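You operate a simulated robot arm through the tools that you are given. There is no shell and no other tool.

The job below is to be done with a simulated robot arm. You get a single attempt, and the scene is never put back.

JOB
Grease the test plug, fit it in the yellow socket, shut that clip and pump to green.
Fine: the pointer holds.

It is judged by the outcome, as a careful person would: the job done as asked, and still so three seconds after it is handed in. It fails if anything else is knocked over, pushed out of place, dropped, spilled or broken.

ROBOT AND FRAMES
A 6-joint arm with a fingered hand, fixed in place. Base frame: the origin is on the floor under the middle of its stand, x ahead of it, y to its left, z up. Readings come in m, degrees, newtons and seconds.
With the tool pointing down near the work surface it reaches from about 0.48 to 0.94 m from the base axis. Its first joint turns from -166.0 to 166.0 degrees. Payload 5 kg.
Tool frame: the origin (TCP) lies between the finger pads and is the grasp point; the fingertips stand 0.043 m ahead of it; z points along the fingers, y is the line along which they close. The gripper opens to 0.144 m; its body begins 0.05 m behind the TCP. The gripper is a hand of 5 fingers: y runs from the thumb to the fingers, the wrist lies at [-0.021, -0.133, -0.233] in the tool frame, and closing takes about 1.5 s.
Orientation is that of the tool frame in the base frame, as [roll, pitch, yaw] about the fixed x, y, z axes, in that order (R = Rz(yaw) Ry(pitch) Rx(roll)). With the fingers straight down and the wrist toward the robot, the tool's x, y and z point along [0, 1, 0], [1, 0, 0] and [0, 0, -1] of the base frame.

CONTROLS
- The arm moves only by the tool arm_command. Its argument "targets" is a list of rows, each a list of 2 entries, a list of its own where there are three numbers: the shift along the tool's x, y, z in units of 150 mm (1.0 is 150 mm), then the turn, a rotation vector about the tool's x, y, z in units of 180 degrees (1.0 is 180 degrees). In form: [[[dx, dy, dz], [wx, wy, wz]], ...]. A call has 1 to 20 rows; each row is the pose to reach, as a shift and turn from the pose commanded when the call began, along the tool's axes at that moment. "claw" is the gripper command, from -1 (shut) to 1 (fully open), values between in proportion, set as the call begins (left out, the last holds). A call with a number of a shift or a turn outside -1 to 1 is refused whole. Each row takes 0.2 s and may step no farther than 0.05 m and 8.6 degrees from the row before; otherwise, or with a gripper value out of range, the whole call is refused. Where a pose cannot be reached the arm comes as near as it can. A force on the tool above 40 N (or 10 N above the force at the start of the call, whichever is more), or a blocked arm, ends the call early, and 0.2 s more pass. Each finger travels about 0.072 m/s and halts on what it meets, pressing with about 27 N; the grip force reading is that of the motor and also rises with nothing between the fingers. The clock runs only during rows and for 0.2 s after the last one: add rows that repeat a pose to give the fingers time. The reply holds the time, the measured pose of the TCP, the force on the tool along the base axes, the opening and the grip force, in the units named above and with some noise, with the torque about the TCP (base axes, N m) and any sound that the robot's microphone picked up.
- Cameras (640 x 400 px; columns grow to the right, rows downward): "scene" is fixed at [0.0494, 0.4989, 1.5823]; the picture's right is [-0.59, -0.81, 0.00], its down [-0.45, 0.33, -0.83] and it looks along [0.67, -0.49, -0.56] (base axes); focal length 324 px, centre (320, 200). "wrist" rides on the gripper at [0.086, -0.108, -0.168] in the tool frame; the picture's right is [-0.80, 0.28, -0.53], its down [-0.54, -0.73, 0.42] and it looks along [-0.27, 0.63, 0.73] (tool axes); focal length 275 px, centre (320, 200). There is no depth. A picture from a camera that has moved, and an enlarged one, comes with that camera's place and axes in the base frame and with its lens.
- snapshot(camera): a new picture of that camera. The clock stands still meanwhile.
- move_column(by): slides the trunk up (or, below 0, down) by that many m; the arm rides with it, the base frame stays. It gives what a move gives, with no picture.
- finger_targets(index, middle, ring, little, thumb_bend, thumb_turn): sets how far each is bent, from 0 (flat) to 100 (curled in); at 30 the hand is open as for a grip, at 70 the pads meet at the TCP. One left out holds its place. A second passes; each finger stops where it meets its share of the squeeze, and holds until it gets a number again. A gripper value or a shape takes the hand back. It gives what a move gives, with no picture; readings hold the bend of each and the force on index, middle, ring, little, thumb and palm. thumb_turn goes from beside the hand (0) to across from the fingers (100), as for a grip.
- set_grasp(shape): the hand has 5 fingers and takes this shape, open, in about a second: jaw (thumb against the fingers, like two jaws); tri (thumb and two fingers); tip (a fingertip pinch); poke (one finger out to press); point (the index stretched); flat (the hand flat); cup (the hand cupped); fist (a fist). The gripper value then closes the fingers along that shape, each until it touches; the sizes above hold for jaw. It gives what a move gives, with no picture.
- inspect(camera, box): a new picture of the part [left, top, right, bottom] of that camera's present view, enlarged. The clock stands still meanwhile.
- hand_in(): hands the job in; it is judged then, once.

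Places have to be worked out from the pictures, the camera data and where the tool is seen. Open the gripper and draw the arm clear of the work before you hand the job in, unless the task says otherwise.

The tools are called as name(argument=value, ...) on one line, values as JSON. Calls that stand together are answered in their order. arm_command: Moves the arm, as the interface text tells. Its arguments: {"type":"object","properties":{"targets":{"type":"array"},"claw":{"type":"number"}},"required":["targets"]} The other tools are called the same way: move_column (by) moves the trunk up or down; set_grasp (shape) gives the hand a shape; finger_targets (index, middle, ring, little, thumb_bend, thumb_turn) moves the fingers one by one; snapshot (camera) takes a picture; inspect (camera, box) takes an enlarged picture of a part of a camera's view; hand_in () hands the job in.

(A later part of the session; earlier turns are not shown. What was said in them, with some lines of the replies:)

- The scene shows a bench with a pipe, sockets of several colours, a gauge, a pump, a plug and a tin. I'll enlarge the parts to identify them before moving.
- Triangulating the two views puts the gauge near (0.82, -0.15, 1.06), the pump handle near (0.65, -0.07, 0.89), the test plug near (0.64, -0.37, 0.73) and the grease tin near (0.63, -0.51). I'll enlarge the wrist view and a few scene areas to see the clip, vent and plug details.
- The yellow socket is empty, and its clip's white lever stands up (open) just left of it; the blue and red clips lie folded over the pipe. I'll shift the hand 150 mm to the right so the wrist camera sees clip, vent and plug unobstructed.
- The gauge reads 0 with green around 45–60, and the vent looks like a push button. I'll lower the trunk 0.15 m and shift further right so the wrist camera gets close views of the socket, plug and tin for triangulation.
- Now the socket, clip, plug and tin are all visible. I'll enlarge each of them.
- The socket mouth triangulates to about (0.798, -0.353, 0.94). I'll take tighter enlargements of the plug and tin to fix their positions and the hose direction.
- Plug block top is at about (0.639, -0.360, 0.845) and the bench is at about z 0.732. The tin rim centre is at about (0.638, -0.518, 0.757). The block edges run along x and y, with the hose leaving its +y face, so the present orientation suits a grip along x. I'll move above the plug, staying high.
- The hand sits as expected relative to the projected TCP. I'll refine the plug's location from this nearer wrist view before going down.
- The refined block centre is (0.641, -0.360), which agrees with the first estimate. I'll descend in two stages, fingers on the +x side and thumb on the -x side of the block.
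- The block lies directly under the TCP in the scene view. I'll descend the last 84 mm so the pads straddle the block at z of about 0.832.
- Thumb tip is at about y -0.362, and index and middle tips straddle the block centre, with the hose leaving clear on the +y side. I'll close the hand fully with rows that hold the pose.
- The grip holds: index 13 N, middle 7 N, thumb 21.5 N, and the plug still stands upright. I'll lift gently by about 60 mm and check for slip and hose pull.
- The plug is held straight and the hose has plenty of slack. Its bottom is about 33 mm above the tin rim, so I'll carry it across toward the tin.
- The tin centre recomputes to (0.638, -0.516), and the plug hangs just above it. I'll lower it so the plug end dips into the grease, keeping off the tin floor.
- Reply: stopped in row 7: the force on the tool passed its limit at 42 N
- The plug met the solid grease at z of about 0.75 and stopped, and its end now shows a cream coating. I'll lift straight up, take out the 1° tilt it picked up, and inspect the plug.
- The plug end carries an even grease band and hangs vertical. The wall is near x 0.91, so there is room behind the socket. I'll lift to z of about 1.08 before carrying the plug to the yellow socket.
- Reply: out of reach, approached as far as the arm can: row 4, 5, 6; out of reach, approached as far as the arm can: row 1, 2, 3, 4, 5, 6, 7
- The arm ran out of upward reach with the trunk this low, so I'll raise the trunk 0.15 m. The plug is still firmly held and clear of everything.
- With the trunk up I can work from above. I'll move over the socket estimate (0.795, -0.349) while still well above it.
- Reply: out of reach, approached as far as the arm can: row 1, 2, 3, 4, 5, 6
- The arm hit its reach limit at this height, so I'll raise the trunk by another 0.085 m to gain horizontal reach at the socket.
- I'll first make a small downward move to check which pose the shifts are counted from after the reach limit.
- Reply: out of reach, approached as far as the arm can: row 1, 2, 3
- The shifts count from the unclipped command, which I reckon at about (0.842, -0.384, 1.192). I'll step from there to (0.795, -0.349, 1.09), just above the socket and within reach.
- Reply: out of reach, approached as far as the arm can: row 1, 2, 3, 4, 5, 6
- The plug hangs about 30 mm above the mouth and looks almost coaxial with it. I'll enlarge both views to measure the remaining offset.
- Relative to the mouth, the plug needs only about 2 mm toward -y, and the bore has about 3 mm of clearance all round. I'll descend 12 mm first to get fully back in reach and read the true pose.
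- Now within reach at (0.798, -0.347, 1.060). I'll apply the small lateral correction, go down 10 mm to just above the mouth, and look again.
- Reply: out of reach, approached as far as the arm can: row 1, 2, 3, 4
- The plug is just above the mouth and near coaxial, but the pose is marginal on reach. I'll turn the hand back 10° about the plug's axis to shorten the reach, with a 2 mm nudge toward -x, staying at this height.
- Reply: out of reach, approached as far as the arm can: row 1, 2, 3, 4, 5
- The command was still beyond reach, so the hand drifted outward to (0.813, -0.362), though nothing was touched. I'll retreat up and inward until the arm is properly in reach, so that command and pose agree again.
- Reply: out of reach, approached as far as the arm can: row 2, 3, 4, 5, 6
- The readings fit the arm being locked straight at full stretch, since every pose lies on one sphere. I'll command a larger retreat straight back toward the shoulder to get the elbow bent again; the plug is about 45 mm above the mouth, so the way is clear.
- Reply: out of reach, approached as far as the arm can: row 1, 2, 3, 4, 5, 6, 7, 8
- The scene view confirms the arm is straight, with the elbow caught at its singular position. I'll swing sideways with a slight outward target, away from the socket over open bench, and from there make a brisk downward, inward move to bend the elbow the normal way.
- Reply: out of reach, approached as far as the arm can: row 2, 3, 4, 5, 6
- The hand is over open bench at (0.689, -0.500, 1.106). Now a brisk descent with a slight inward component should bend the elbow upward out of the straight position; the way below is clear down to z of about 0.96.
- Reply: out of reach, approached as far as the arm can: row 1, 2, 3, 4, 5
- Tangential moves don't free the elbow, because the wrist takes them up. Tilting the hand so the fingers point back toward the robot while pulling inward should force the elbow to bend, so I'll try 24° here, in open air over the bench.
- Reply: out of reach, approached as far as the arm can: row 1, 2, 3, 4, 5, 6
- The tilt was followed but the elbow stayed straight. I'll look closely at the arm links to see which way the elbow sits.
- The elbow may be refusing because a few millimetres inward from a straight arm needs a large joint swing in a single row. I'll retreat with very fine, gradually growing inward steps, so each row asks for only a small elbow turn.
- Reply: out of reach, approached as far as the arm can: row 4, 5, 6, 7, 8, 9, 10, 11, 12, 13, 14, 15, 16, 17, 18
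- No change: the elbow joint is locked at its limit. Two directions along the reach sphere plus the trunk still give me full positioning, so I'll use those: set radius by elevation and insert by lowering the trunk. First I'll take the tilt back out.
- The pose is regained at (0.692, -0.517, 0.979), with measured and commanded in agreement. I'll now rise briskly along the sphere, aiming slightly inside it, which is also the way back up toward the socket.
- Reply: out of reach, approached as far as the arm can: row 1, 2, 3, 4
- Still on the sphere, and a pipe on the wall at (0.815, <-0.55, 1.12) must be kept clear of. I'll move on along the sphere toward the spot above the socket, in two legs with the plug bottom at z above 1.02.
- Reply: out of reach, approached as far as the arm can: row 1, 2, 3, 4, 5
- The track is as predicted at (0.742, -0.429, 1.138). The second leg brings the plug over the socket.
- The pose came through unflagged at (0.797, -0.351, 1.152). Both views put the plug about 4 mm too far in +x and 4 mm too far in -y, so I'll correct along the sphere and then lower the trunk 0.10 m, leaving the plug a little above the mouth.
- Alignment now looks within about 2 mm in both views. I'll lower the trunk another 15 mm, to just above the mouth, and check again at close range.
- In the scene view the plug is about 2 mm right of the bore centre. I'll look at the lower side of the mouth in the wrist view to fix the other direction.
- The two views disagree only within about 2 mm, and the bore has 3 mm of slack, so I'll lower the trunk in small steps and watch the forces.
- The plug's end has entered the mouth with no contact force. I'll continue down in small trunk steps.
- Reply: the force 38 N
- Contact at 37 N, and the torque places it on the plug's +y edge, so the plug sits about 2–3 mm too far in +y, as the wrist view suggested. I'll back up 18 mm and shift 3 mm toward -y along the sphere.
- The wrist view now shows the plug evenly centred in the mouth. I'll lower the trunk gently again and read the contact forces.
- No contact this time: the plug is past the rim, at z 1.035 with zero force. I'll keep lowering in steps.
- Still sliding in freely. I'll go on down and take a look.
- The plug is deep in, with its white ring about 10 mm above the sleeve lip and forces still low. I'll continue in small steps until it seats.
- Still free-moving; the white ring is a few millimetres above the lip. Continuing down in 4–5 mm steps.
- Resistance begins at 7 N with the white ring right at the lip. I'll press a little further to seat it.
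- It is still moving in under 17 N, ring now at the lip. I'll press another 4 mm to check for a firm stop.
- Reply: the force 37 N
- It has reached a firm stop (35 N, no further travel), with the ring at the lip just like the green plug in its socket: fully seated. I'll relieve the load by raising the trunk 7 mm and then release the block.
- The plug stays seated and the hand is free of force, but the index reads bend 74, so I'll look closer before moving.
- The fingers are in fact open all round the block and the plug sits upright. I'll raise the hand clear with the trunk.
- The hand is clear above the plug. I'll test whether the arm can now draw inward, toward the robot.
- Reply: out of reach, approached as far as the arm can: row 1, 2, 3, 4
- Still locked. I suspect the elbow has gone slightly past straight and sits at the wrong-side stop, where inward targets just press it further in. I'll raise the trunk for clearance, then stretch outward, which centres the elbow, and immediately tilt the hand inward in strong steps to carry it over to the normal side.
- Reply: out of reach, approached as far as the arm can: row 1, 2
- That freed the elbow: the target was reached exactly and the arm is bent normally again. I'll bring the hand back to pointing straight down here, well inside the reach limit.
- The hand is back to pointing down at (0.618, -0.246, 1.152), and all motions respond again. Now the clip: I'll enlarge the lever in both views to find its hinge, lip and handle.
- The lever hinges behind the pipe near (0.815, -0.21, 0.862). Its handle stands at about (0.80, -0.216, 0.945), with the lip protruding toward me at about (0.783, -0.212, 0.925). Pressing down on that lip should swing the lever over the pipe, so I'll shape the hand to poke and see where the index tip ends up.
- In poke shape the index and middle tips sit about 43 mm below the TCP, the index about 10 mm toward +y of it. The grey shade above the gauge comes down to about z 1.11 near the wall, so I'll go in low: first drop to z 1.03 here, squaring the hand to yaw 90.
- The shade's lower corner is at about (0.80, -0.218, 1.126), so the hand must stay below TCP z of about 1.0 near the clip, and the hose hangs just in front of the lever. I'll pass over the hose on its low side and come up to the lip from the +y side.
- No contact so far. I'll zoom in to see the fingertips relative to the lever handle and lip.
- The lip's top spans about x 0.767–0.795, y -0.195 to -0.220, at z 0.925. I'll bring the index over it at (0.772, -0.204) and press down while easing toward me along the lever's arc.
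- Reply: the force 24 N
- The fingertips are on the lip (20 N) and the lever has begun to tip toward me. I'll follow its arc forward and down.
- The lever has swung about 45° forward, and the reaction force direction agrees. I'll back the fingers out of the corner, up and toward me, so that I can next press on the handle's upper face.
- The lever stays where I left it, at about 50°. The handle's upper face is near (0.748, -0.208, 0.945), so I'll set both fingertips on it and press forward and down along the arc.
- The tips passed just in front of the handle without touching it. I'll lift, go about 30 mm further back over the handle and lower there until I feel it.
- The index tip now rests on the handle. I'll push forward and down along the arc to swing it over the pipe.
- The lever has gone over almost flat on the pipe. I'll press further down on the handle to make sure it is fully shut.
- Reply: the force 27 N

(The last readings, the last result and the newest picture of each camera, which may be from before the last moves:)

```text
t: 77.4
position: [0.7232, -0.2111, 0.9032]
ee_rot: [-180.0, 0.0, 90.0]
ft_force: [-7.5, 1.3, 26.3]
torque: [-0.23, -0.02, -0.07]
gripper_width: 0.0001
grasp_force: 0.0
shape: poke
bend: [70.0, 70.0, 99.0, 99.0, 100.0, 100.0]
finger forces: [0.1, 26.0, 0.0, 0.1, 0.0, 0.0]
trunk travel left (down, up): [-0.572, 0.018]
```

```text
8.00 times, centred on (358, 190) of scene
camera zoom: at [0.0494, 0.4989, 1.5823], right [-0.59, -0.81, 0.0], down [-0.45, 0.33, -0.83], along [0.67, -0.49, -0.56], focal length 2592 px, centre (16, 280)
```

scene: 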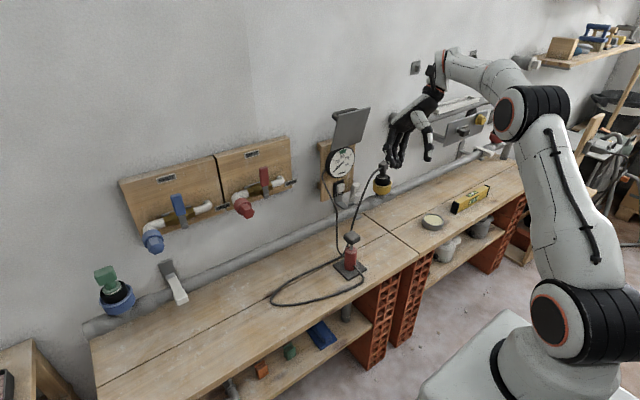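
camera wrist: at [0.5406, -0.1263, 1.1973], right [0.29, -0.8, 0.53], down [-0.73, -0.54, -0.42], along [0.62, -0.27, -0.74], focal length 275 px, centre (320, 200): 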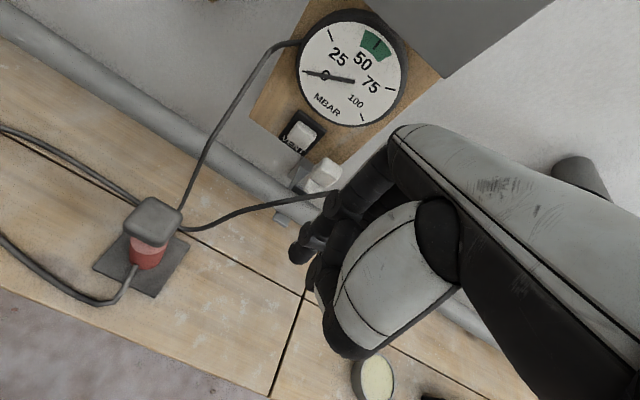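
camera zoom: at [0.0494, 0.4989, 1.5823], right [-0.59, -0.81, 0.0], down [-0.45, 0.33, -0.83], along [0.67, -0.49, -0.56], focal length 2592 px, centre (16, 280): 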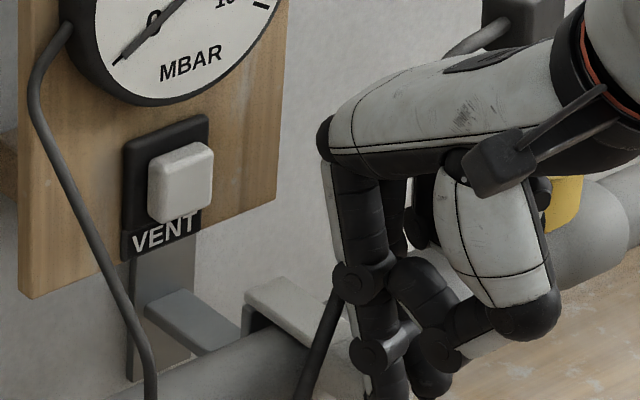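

Firm resistance at 26 N: the handle is down. I'll lift off and check that it stays shut.

arm_command(targets=[[[0, 0, -0.2], [0, 0, 0]], [[0, -0.1, -0.45], [0, 0, 0]], [[0, -0.35, -0.6], [0, 0, 0]], [[0, -0.65, -0.7], [0, 0, 0]], [[0, -0.95, -0.8], [0, 0, 0]], [[0, -0.95, -0.8], [0, 0, 0]]])

inspect(camera="scene", box=[330, 160, 394, 220])

snapshot(camera="wrist")

```text
t: 78.8
position: [0.5802, -0.212, 1.0215]
ee_rot: [-179.7, -0.1, 90.0]
ft_force: [-0.5, 0.3, 0.5]
torque: [-0.02, -0.07, -0.02]
gripper_width: 0.0
grasp_force: 0.0
shape: poke
bend: [70.0, 70.0, 99.0, 99.0, 100.0, 100.0]
finger forces: [0.0, 0.1, 0.0, 0.0, 0.1, 0.1]
trunk travel left (down, up): [-0.572, 0.018]
```

```text
6.67 times, centred on (362, 190) of scene
camera zoom: at [0.0494, 0.4989, 1.5823], right [-0.59, -0.81, 0.0], down [-0.45, 0.33, -0.83], along [0.67, -0.49, -0.56], focal length 2160 px, centre (40, 267)
```

zoom: 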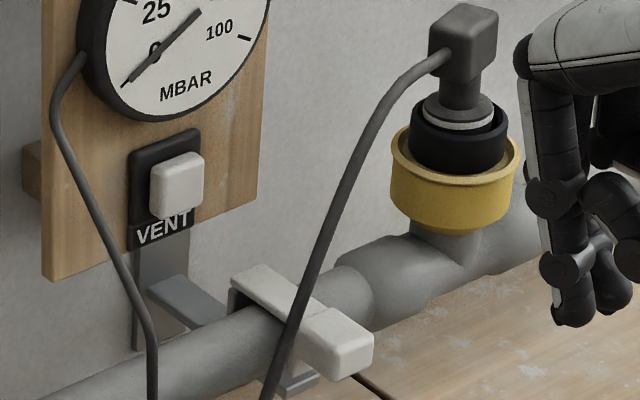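

```text
taken
camera wrist: at [0.4733, -0.1257, 1.1887], right [0.29, -0.8, 0.53], down [-0.73, -0.54, -0.42], along [0.62, -0.27, -0.74], focal length 275 px, centre (320, 200)
```

wrist: 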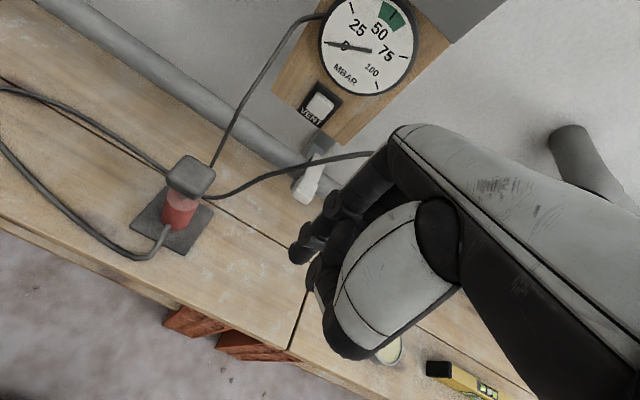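

The lever now lies flat across the pipe. I'll compare it closely with the blue clip to be sure it's fully home.

inspect(camera="wrist", box=[270, 120, 350, 220])

inspect(camera="scene", box=[345, 190, 377, 222])

inspect(camera="scene", box=[475, 130, 523, 166])

```text
4.00 times, centred on (310, 170) of wrist
camera zoom: at [0.4733, -0.1257, 1.1887], right [0.29, -0.8, 0.53], down [-0.73, -0.54, -0.42], along [0.62, -0.27, -0.74], focal length 1101 px, centre (360, 320)
```

zoom: 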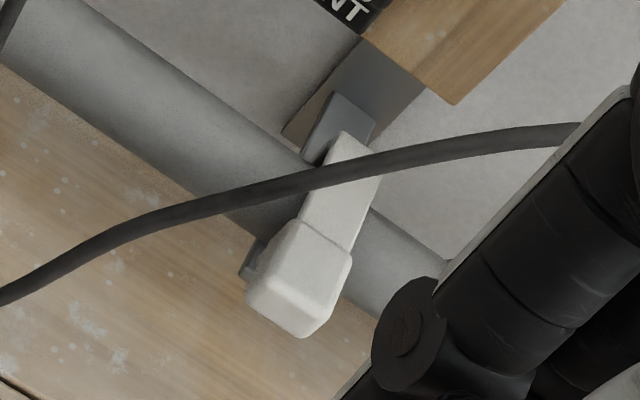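

```text
12.50 times, centred on (361, 206) of scene
camera zoom: at [0.0494, 0.4989, 1.5823], right [-0.59, -0.81, 0.0], down [-0.45, 0.33, -0.83], along [0.67, -0.49, -0.56], focal length 4050 px, centre (-192, 125)
```

zoom: 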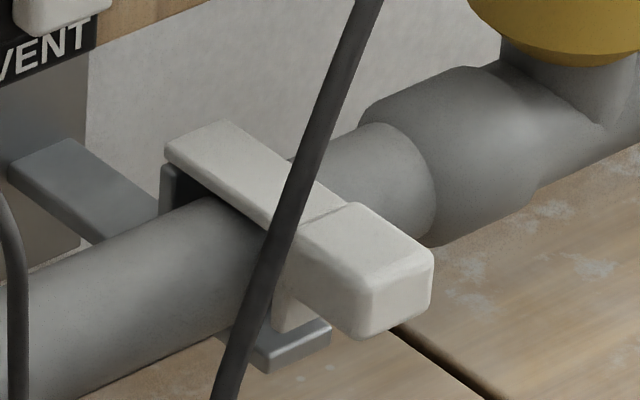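

```text
11.11 times, centred on (499, 148) of scene
camera zoom: at [0.0494, 0.4989, 1.5823], right [-0.59, -0.81, 0.0], down [-0.45, 0.33, -0.83], along [0.67, -0.49, -0.56], focal length 3600 px, centre (-1669, 778)
```

zoom: 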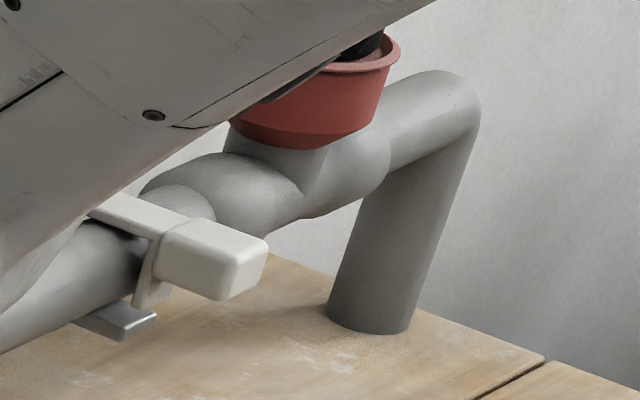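

The lip meets the lower jaw exactly as on the red clip, so it is shut. Next is the pump: I'll locate its handle precisely in both views.

inspect(camera="wrist", box=[120, 130, 240, 280])

inspect(camera="scene", box=[325, 220, 385, 290])

```text
2.67 times, centred on (180, 205) of wrist
camera zoom: at [0.4733, -0.1257, 1.1887], right [0.29, -0.8, 0.53], down [-0.73, -0.54, -0.42], along [0.62, -0.27, -0.74], focal length 734 px, centre (693, 187)
```

zoom: 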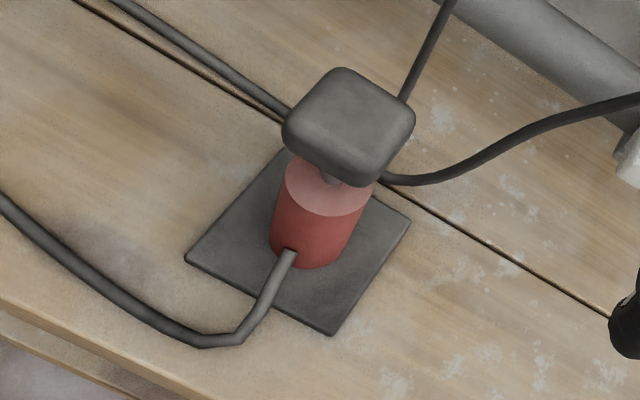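

```text
5.71 times, centred on (355, 255) of scene
camera zoom: at [0.0494, 0.4989, 1.5823], right [-0.59, -0.81, 0.0], down [-0.45, 0.33, -0.83], along [0.67, -0.49, -0.56], focal length 1852 px, centre (120, -114)
```

zoom: 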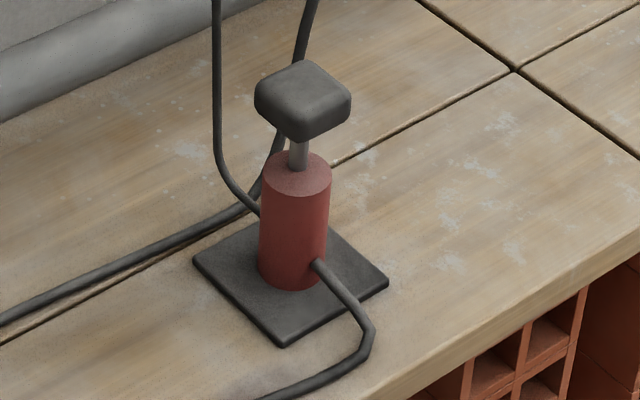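

The pump handle's top centre is at (0.656, -0.075, 0.880). I'll move the two extended fingers above it.

arm_command(targets=[[[0.18, 0.1, 0.0], [0, 0, 0]], [[0.4, 0.22, 0.0], [0, 0, 0]], [[0.62, 0.34, 0.1], [0, 0, 0]], [[0.8, 0.44, 0.25], [0, 0, 0]], [[0.913, 0.507, 0.41], [0, 0, 0]], [[0.913, 0.507, 0.41], [0, 0, 0]]])

inspect(camera="scene", box=[310, 180, 400, 280])

inspect(camera="wrist", box=[180, 180, 380, 380])

```text
t: 80.2
position: [0.6571, -0.0738, 0.9573]
ee_rot: [-179.8, -0.1, 89.9]
ft_force: [-0.5, 0.0, 0.5]
torque: [0.04, 0.03, 0.03]
gripper_width: 0.0
grasp_force: 0.2
shape: poke
bend: [70.0, 70.0, 99.0, 99.0, 100.0, 100.0]
finger forces: [0.1, 0.0, 0.0, 0.0, 0.0, 0.1]
trunk travel left (down, up): [-0.572, 0.018]
```

```text
4.00 times, centred on (355, 230) of scene
camera zoom: at [0.0494, 0.4989, 1.5823], right [-0.59, -0.81, 0.0], down [-0.45, 0.33, -0.83], along [0.67, -0.49, -0.56], focal length 1296 px, centre (180, 80)
```

zoom: 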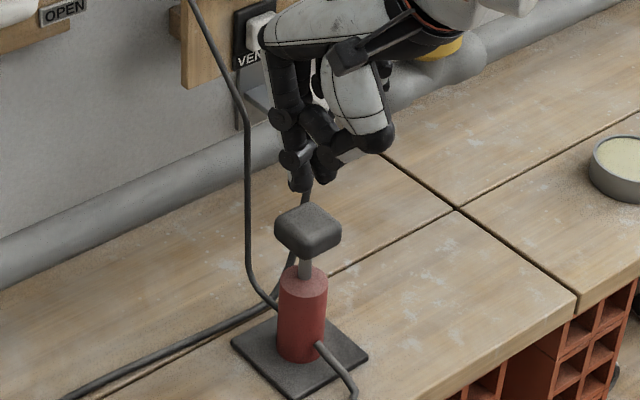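

```text
2.00 times, centred on (280, 280) of wrist
camera zoom: at [0.5495, 0.0124, 1.1263], right [0.29, -0.8, 0.53], down [-0.73, -0.54, -0.42], along [0.62, -0.27, -0.74], focal length 551 px, centre (400, 40)
```

zoom: 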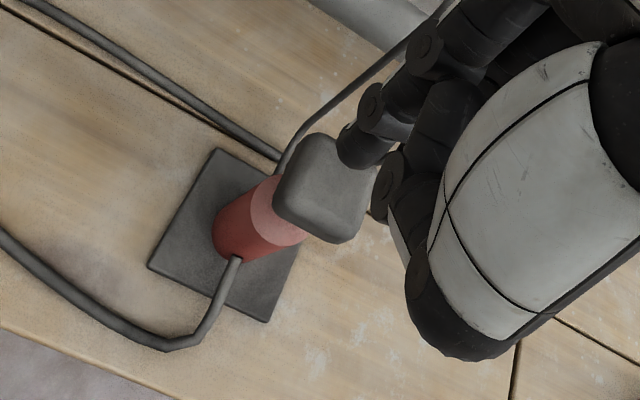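

The fingertips are centred over the handle. I'll press the first stroke slowly, about 25–30 mm of travel.

arm_command(targets=[[[0, 0, 0.1], [0, 0, 0]], [[0, 0, 0.2], [0, 0, 0]], [[0, 0, 0.27], [0, 0, 0]], [[0, 0, 0.33], [0, 0, 0]], [[0, 0, 0.38], [0, 0, 0]], [[0, 0, 0.38], [0, 0, 0]]])

inspect(camera="scene", box=[310, 180, 400, 280])

inspect(camera="scene", box=[322, 140, 360, 180])

```text
t: 81.6
position: [0.6566, -0.0738, 0.9023]
ee_rot: [-179.7, -0.1, 89.9]
ft_force: [0.0, 0.2, 3.2]
torque: [-0.03, 0.04, 0.0]
gripper_width: 0.0001
grasp_force: 0.1
shape: poke
bend: [70.0, 70.0, 99.0, 99.0, 100.0, 100.0]
finger forces: [0.0, 3.3, 0.0, 0.1, 0.0, 0.0]
trunk travel left (down, up): [-0.572, 0.018]
```

```text
4.00 times, centred on (355, 230) of scene
camera zoom: at [0.0494, 0.4989, 1.5823], right [-0.59, -0.81, 0.0], down [-0.45, 0.33, -0.83], along [0.67, -0.49, -0.56], focal length 1296 px, centre (180, 80)
```

zoom: 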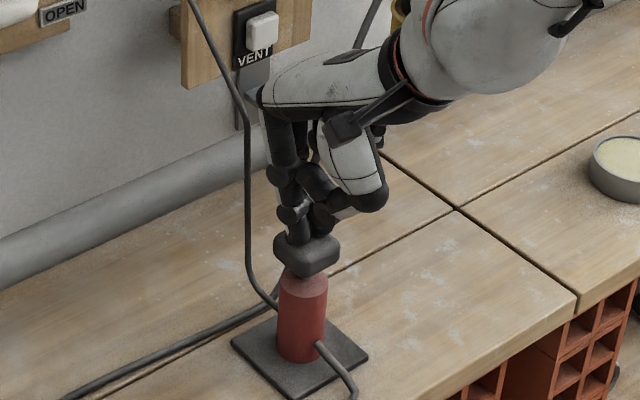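

```text
10.00 times, centred on (341, 160) of scene
camera zoom: at [0.0494, 0.4989, 1.5823], right [-0.59, -0.81, 0.0], down [-0.45, 0.33, -0.83], along [0.67, -0.49, -0.56], focal length 3240 px, centre (110, 600)
```

zoom: 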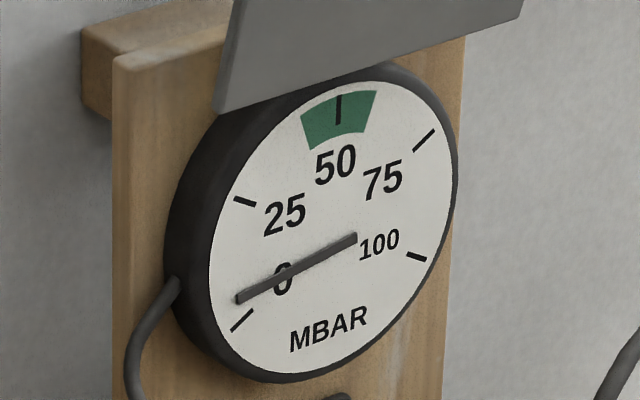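

The pointer has moved off zero after the stroke. I'll raise to see whether the handle springs back and the pointer holds.

arm_command(targets=[[[0, 0, -0.08], [0, 0, 0]], [[0, 0, -0.16], [0, 0, 0]], [[0, 0, -0.24], [0, 0, 0]], [[0, 0, -0.24], [0, 0, 0]]])

inspect(camera="scene", box=[310, 180, 400, 280])

inspect(camera="scene", box=[322, 140, 360, 180])

```text
t: 82.6
position: [0.657, -0.0741, 0.9373]
ee_rot: [-179.7, -0.1, 90.0]
ft_force: [-0.4, -0.2, 0.3]
torque: [0.02, -0.02, -0.01]
gripper_width: 0.0
grasp_force: 0.1
shape: poke
bend: [70.0, 70.0, 99.0, 99.0, 100.0, 100.0]
finger forces: [0.0, 0.1, 0.0, 0.0, 0.0, 0.1]
trunk travel left (down, up): [-0.572, 0.018]
```

```text
4.00 times, centred on (355, 230) of scene
camera zoom: at [0.0494, 0.4989, 1.5823], right [-0.59, -0.81, 0.0], down [-0.45, 0.33, -0.83], along [0.67, -0.49, -0.56], focal length 1296 px, centre (180, 80)
```

zoom: 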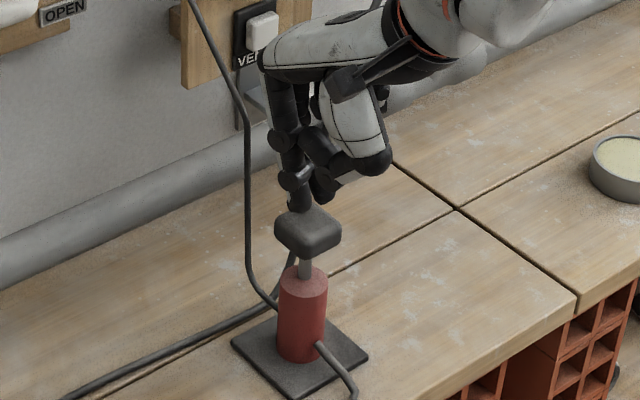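

```text
10.00 times, centred on (341, 160) of scene
camera zoom: at [0.0494, 0.4989, 1.5823], right [-0.59, -0.81, 0.0], down [-0.45, 0.33, -0.83], along [0.67, -0.49, -0.56], focal length 3240 px, centre (110, 600)
```

zoom: 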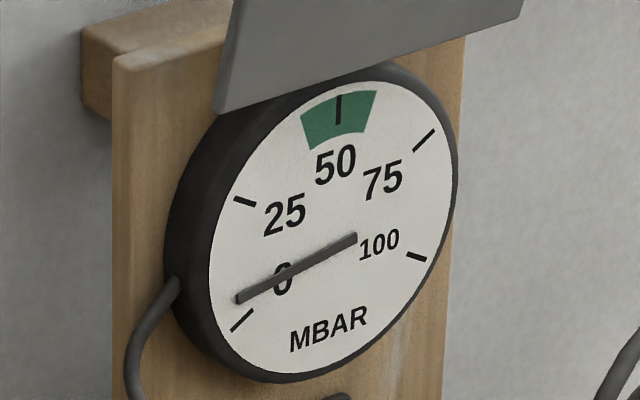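

The handle springs back and the pointer holds at about 5. I'll pump two more full strokes in one call and check.

arm_command(targets=[[[0, 0, 0.12], [0, 0, 0]], [[0, 0, 0.22], [0, 0, 0]], [[0, 0, 0.27], [0, 0, 0]], [[0, 0, 0.27], [0, 0, 0]], [[0, 0, 0.12], [0, 0, 0]], [[0, 0, 0.0], [0, 0, 0]], [[0, 0, 0.0], [0, 0, 0]], [[0, 0, 0.12], [0, 0, 0]], [[0, 0, 0.22], [0, 0, 0]], [[0, 0, 0.27], [0, 0, 0]], [[0, 0, 0.27], [0, 0, 0]], [[0, 0, 0.12], [0, 0, 0]], [[0, 0, 0.0], [0, 0, 0]], [[0, 0, 0.0], [0, 0, 0]]])

inspect(camera="scene", box=[322, 140, 360, 180])

inspect(camera="scene", box=[310, 180, 400, 280])

```text
t: 85.6
position: [0.6577, -0.0751, 0.9372]
ee_rot: [-179.7, -0.2, 90.0]
ft_force: [0.2, -1.4, -0.6]
torque: [0.01, 0.02, 0.0]
gripper_width: 0.0002
grasp_force: 0.0
shape: poke
bend: [70.0, 70.0, 99.0, 99.0, 100.0, 100.0]
finger forces: [0.1, 0.1, 0.0, 0.0, 0.0, 0.0]
trunk travel left (down, up): [-0.572, 0.018]
```

```text
10.00 times, centred on (341, 160) of scene
camera zoom: at [0.0494, 0.4989, 1.5823], right [-0.59, -0.81, 0.0], down [-0.45, 0.33, -0.83], along [0.67, -0.49, -0.56], focal length 3240 px, centre (110, 600)
```

zoom: 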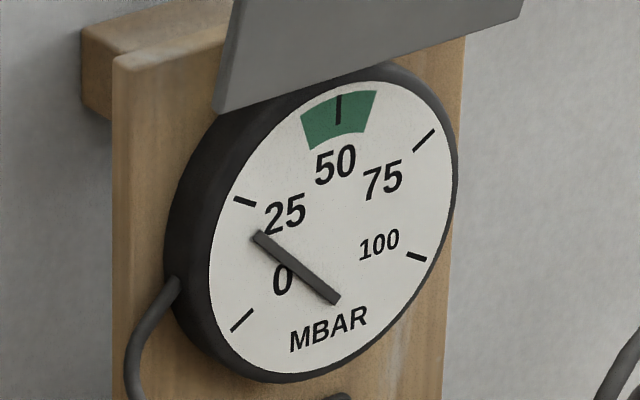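

```text
4.00 times, centred on (355, 230) of scene
camera zoom: at [0.0494, 0.4989, 1.5823], right [-0.59, -0.81, 0.0], down [-0.45, 0.33, -0.83], along [0.67, -0.49, -0.56], focal length 1296 px, centre (180, 80)
```

zoom: 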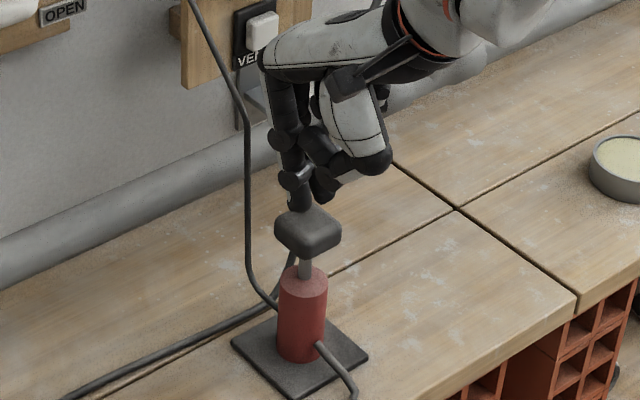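

The pointer is now at roughly 20. I'll do two more strokes and check.

arm_command(targets=[[[0, 0, 0.12], [0, 0, 0]], [[0, 0, 0.22], [0, 0, 0]], [[0, 0, 0.27], [0, 0, 0]], [[0, 0, 0.27], [0, 0, 0]], [[0, 0, 0.12], [0, 0, 0]], [[0, 0, 0.0], [0, 0, 0]], [[0, 0, 0.0], [0, 0, 0]], [[0, 0, 0.12], [0, 0, 0]], [[0, 0, 0.22], [0, 0, 0]], [[0, 0, 0.27], [0, 0, 0]], [[0, 0, 0.27], [0, 0, 0]], [[0, 0, 0.12], [0, 0, 0]], [[0, 0, 0.0], [0, 0, 0]], [[0, 0, 0.0], [0, 0, 0]]])

inspect(camera="scene", box=[322, 140, 360, 180])

```text
t: 88.6
position: [0.6558, -0.0746, 0.9378]
ee_rot: [-179.8, -0.1, 90.1]
ft_force: [0.4, 0.8, -0.1]
torque: [-0.02, 0.04, 0.0]
gripper_width: 0.0
grasp_force: 0.0
shape: poke
bend: [70.0, 70.0, 99.0, 99.0, 100.0, 100.0]
finger forces: [0.0, 0.0, 0.1, 0.0, 0.0, 0.0]
trunk travel left (down, up): [-0.572, 0.018]
```

```text
10.00 times, centred on (341, 160) of scene
camera zoom: at [0.0494, 0.4989, 1.5823], right [-0.59, -0.81, 0.0], down [-0.45, 0.33, -0.83], along [0.67, -0.49, -0.56], focal length 3240 px, centre (110, 600)
```

zoom: 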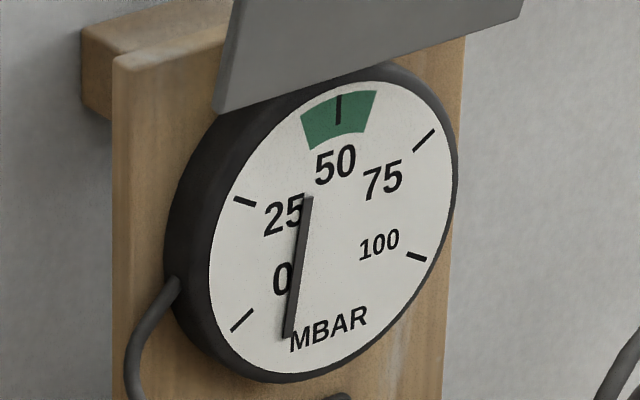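

The pointer now stands nearly upright, in the green by my reading (about 47–52). I'll lift off the pump, move back, and let time pass to see whether it holds.

arm_command(targets=[[[0, 0, -0.2], [0, 0, 0]], [[0, -0.1, -0.4], [0, 0, 0]], [[0, -0.3, -0.6], [0, 0, 0]], [[0, -0.5, -0.75], [0, 0, 0]], [[-0.2, -0.7, -0.8], [0, 0, 0]], [[-0.45, -0.8, -0.8], [0, 0, 0]], [[-0.7, -0.8, -0.8], [0, 0, 0]], [[-0.9, -0.8, -0.8], [0, 0, 0]], [[-0.9, -0.8, -0.8], [0, 0, 0]], [[-0.9, -0.8, -0.8], [0, 0, 0]], [[-0.9, -0.8, -0.8], [0, 0, 0]], [[-0.9, -0.8, -0.8], [0, 0, 0]]])

inspect(camera="scene", box=[322, 140, 360, 180])

snapshot(camera="wrist")

```text
t: 91.2
position: [0.537, -0.2081, 1.0581]
ee_rot: [-179.7, 0.0, 90.0]
ft_force: [-0.2, -0.7, -0.5]
torque: [-0.03, 0.0, 0.04]
gripper_width: 0.0
grasp_force: 0.0
shape: poke
bend: [70.0, 70.0, 99.0, 99.0, 100.0, 100.0]
finger forces: [0.1, 0.1, 0.1, 0.0, 0.0, 0.1]
trunk travel left (down, up): [-0.572, 0.018]
```

```text
10.00 times, centred on (341, 160) of scene
camera zoom: at [0.0494, 0.4989, 1.5823], right [-0.59, -0.81, 0.0], down [-0.45, 0.33, -0.83], along [0.67, -0.49, -0.56], focal length 3240 px, centre (110, 600)
```

zoom: 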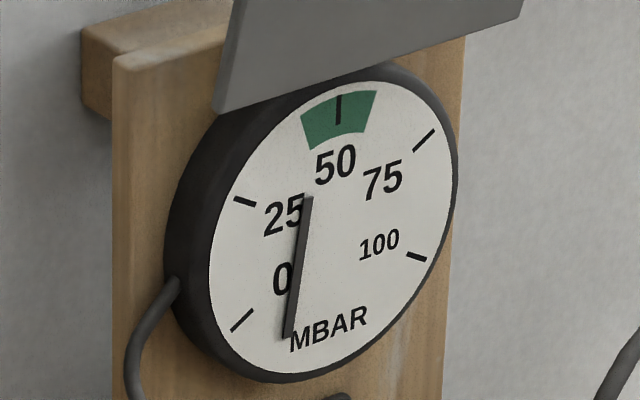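

```text
taken
camera wrist: at [0.429, -0.1231, 1.2258], right [0.29, -0.8, 0.53], down [-0.73, -0.54, -0.42], along [0.62, -0.27, -0.74], focal length 275 px, centre (320, 200)
```

wrist: 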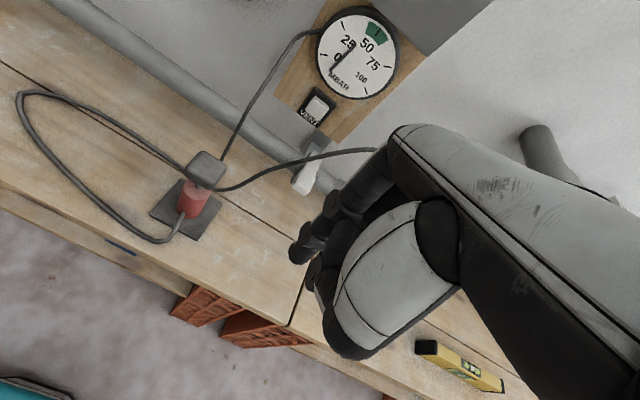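

The pointer is unchanged after 2.6 s. I'll read it from the wrist camera as a second viewpoint.

inspect(camera="wrist", box=[300, 0, 410, 105])

```text
3.81 times, centred on (355, 52) of wrist
camera zoom: at [0.429, -0.1231, 1.2258], right [0.29, -0.8, 0.53], down [-0.73, -0.54, -0.42], along [0.62, -0.27, -0.74], focal length 1049 px, centre (187, 762)
```

zoom: 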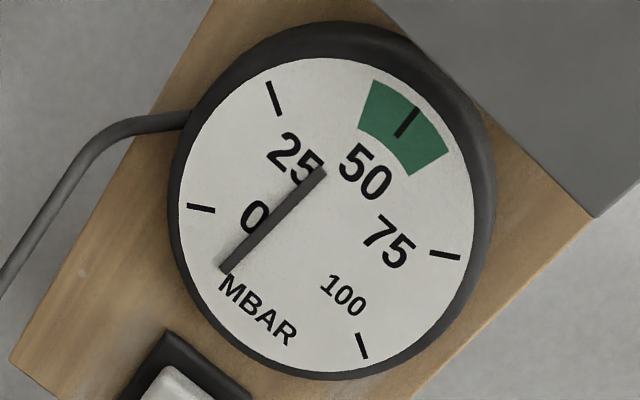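

Both views put the pointer inside the green near 50. I'll open the hand, draw the arm back, and let several more seconds pass to confirm it holds.

set_grasp(shape="jaw")

arm_command(targets=[[[0, -0.1, -0.15], [0, 0, 0]], [[0.1, -0.2, -0.3], [0, 0, 0]], [[0.25, -0.3, -0.5], [0, 0, 0]], [[0.4, -0.4, -0.7], [0, 0, 0]], [[0.5, -0.4, -0.85], [0, 0, 0]], [[0.5, -0.4, -0.85], [0, 0, 0]], [[0.5, -0.4, -0.85], [0, 0, 0]], [[0.5, -0.4, -0.85], [0, 0, 0]], [[0.5, -0.4, -0.85], [0, 0, 0]], [[0.5, -0.4, -0.85], [0, 0, 0]], [[0.5, -0.4, -0.85], [0, 0, 0]], [[0.5, -0.4, -0.85], [0, 0, 0]], [[0.5, -0.4, -0.85], [0, 0, 0]], [[0.5, -0.4, -0.85], [0, 0, 0]], [[0.5, -0.4, -0.85], [0, 0, 0]], [[0.5, -0.4, -0.85], [0, 0, 0]], [[0.5, -0.4, -0.85], [0, 0, 0]], [[0.5, -0.4, -0.85], [0, 0, 0]], [[0.5, -0.4, -0.85], [0, 0, 0]], [[0.5, -0.4, -0.85], [0, 0, 0]]], claw=1)

inspect(camera="scene", box=[322, 140, 360, 180])

snapshot(camera="scene")

```text
t: 92.1
position: [0.5365, -0.2089, 1.0572]
ee_rot: [-179.8, -0.1, 90.0]
ft_force: [-0.1, -0.2, 0.6]
torque: [-0.03, 0.01, -0.01]
gripper_width: 0.1438
grasp_force: 0.1
shape: jaw
bend: [30.0, 30.0, 30.0, 30.0, 30.0, 98.0]
finger forces: [0.0, 0.0, 0.1, 0.0, 0.1, 0.0]
trunk travel left (down, up): [-0.572, 0.018]
```

```text
t: 96.3
position: [0.4788, -0.136, 1.1864]
ee_rot: [-179.7, -0.1, 90.0]
ft_force: [-0.2, 0.7, 0.9]
torque: [0.02, 0.01, -0.01]
gripper_width: 0.1438
grasp_force: 0.1
shape: jaw
bend: [30.0, 30.0, 30.0, 30.0, 30.0, 98.0]
finger forces: [0.0, 0.1, 0.0, 0.0, 0.0, 0.0]
trunk travel left (down, up): [-0.572, 0.018]
```

```text
10.00 times, centred on (341, 160) of scene
camera zoom: at [0.0494, 0.4989, 1.5823], right [-0.59, -0.81, 0.0], down [-0.45, 0.33, -0.83], along [0.67, -0.49, -0.56], focal length 3240 px, centre (110, 600)
```

zoom: 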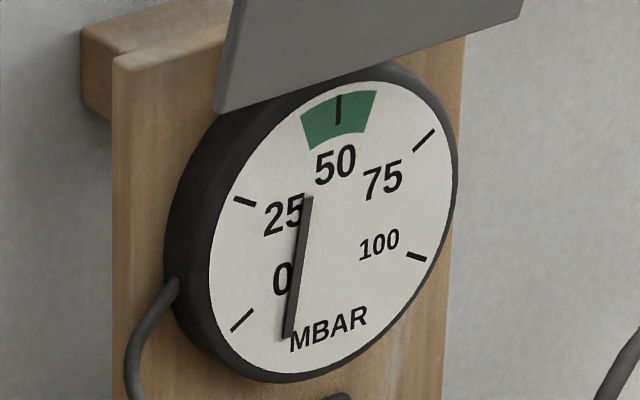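

```text
taken
```

scene: 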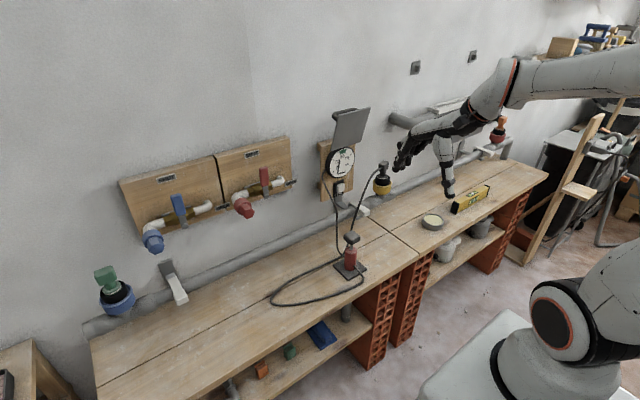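

The pointer hasn't moved in about 8 s, so the pressure holds. I'll make one last close check of plug, clip, tin and pump before handing in.

inspect(camera="scene", box=[330, 150, 410, 220])

inspect(camera="scene", box=[330, 190, 500, 290])

```text
5.71 times, centred on (370, 185) of scene
camera zoom: at [0.0494, 0.4989, 1.5823], right [-0.59, -0.81, 0.0], down [-0.45, 0.33, -0.83], along [0.67, -0.49, -0.56], focal length 1852 px, centre (34, 286)
```

zoom: 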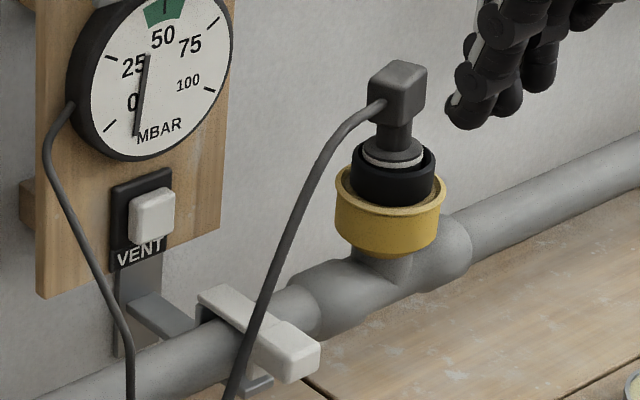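

```text
3.76 times, centred on (415, 240) of scene
camera zoom: at [0.0494, 0.4989, 1.5823], right [-0.59, -0.81, 0.0], down [-0.45, 0.33, -0.83], along [0.67, -0.49, -0.56], focal length 1220 px, centre (-38, 49)
```

zoom: 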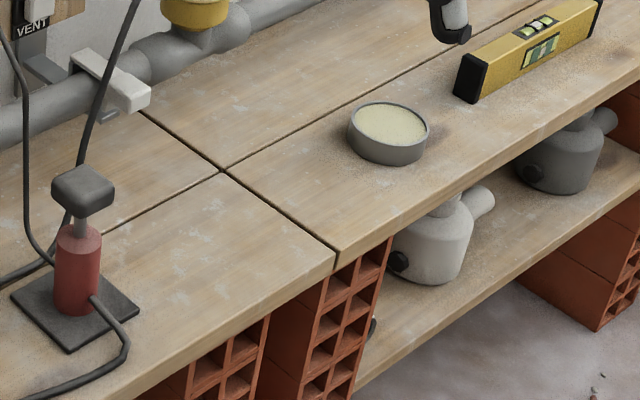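

The greased plug is seated in the yellow socket, its clip is shut, and the pointer is steady in the green. Tin, level and pump stand where they were, the hand is open, and the arm is clear, so I'm handing in.

hand_in()

```text
The job is handed in.
```

The job is done and handed in: the test plug is greased and fully seated in the yellow socket, and its clip is shut. The gauge is pumped into the green.

- **Pressure:** it took five strokes. The pointer sits near 50 mbar by my reading (about 47–52; green runs about 43–58). It did not move over the roughly 8 seconds I watched before handing in.
- **Plug:** on the first try it caught the socket rim at about 37 N, so I backed off, shifted it 3 mm and it slid in freely to a firm stop.
- **Arm stuck for a while:** while carrying the plug the arm reached full stretch and locked straight. I used the trunk to lower the plug in, then freed the elbow afterwards.
- **Everything else:** in the last pictures nothing was knocked over or moved. The hand was open and the arm clear of the bench when I handed in.
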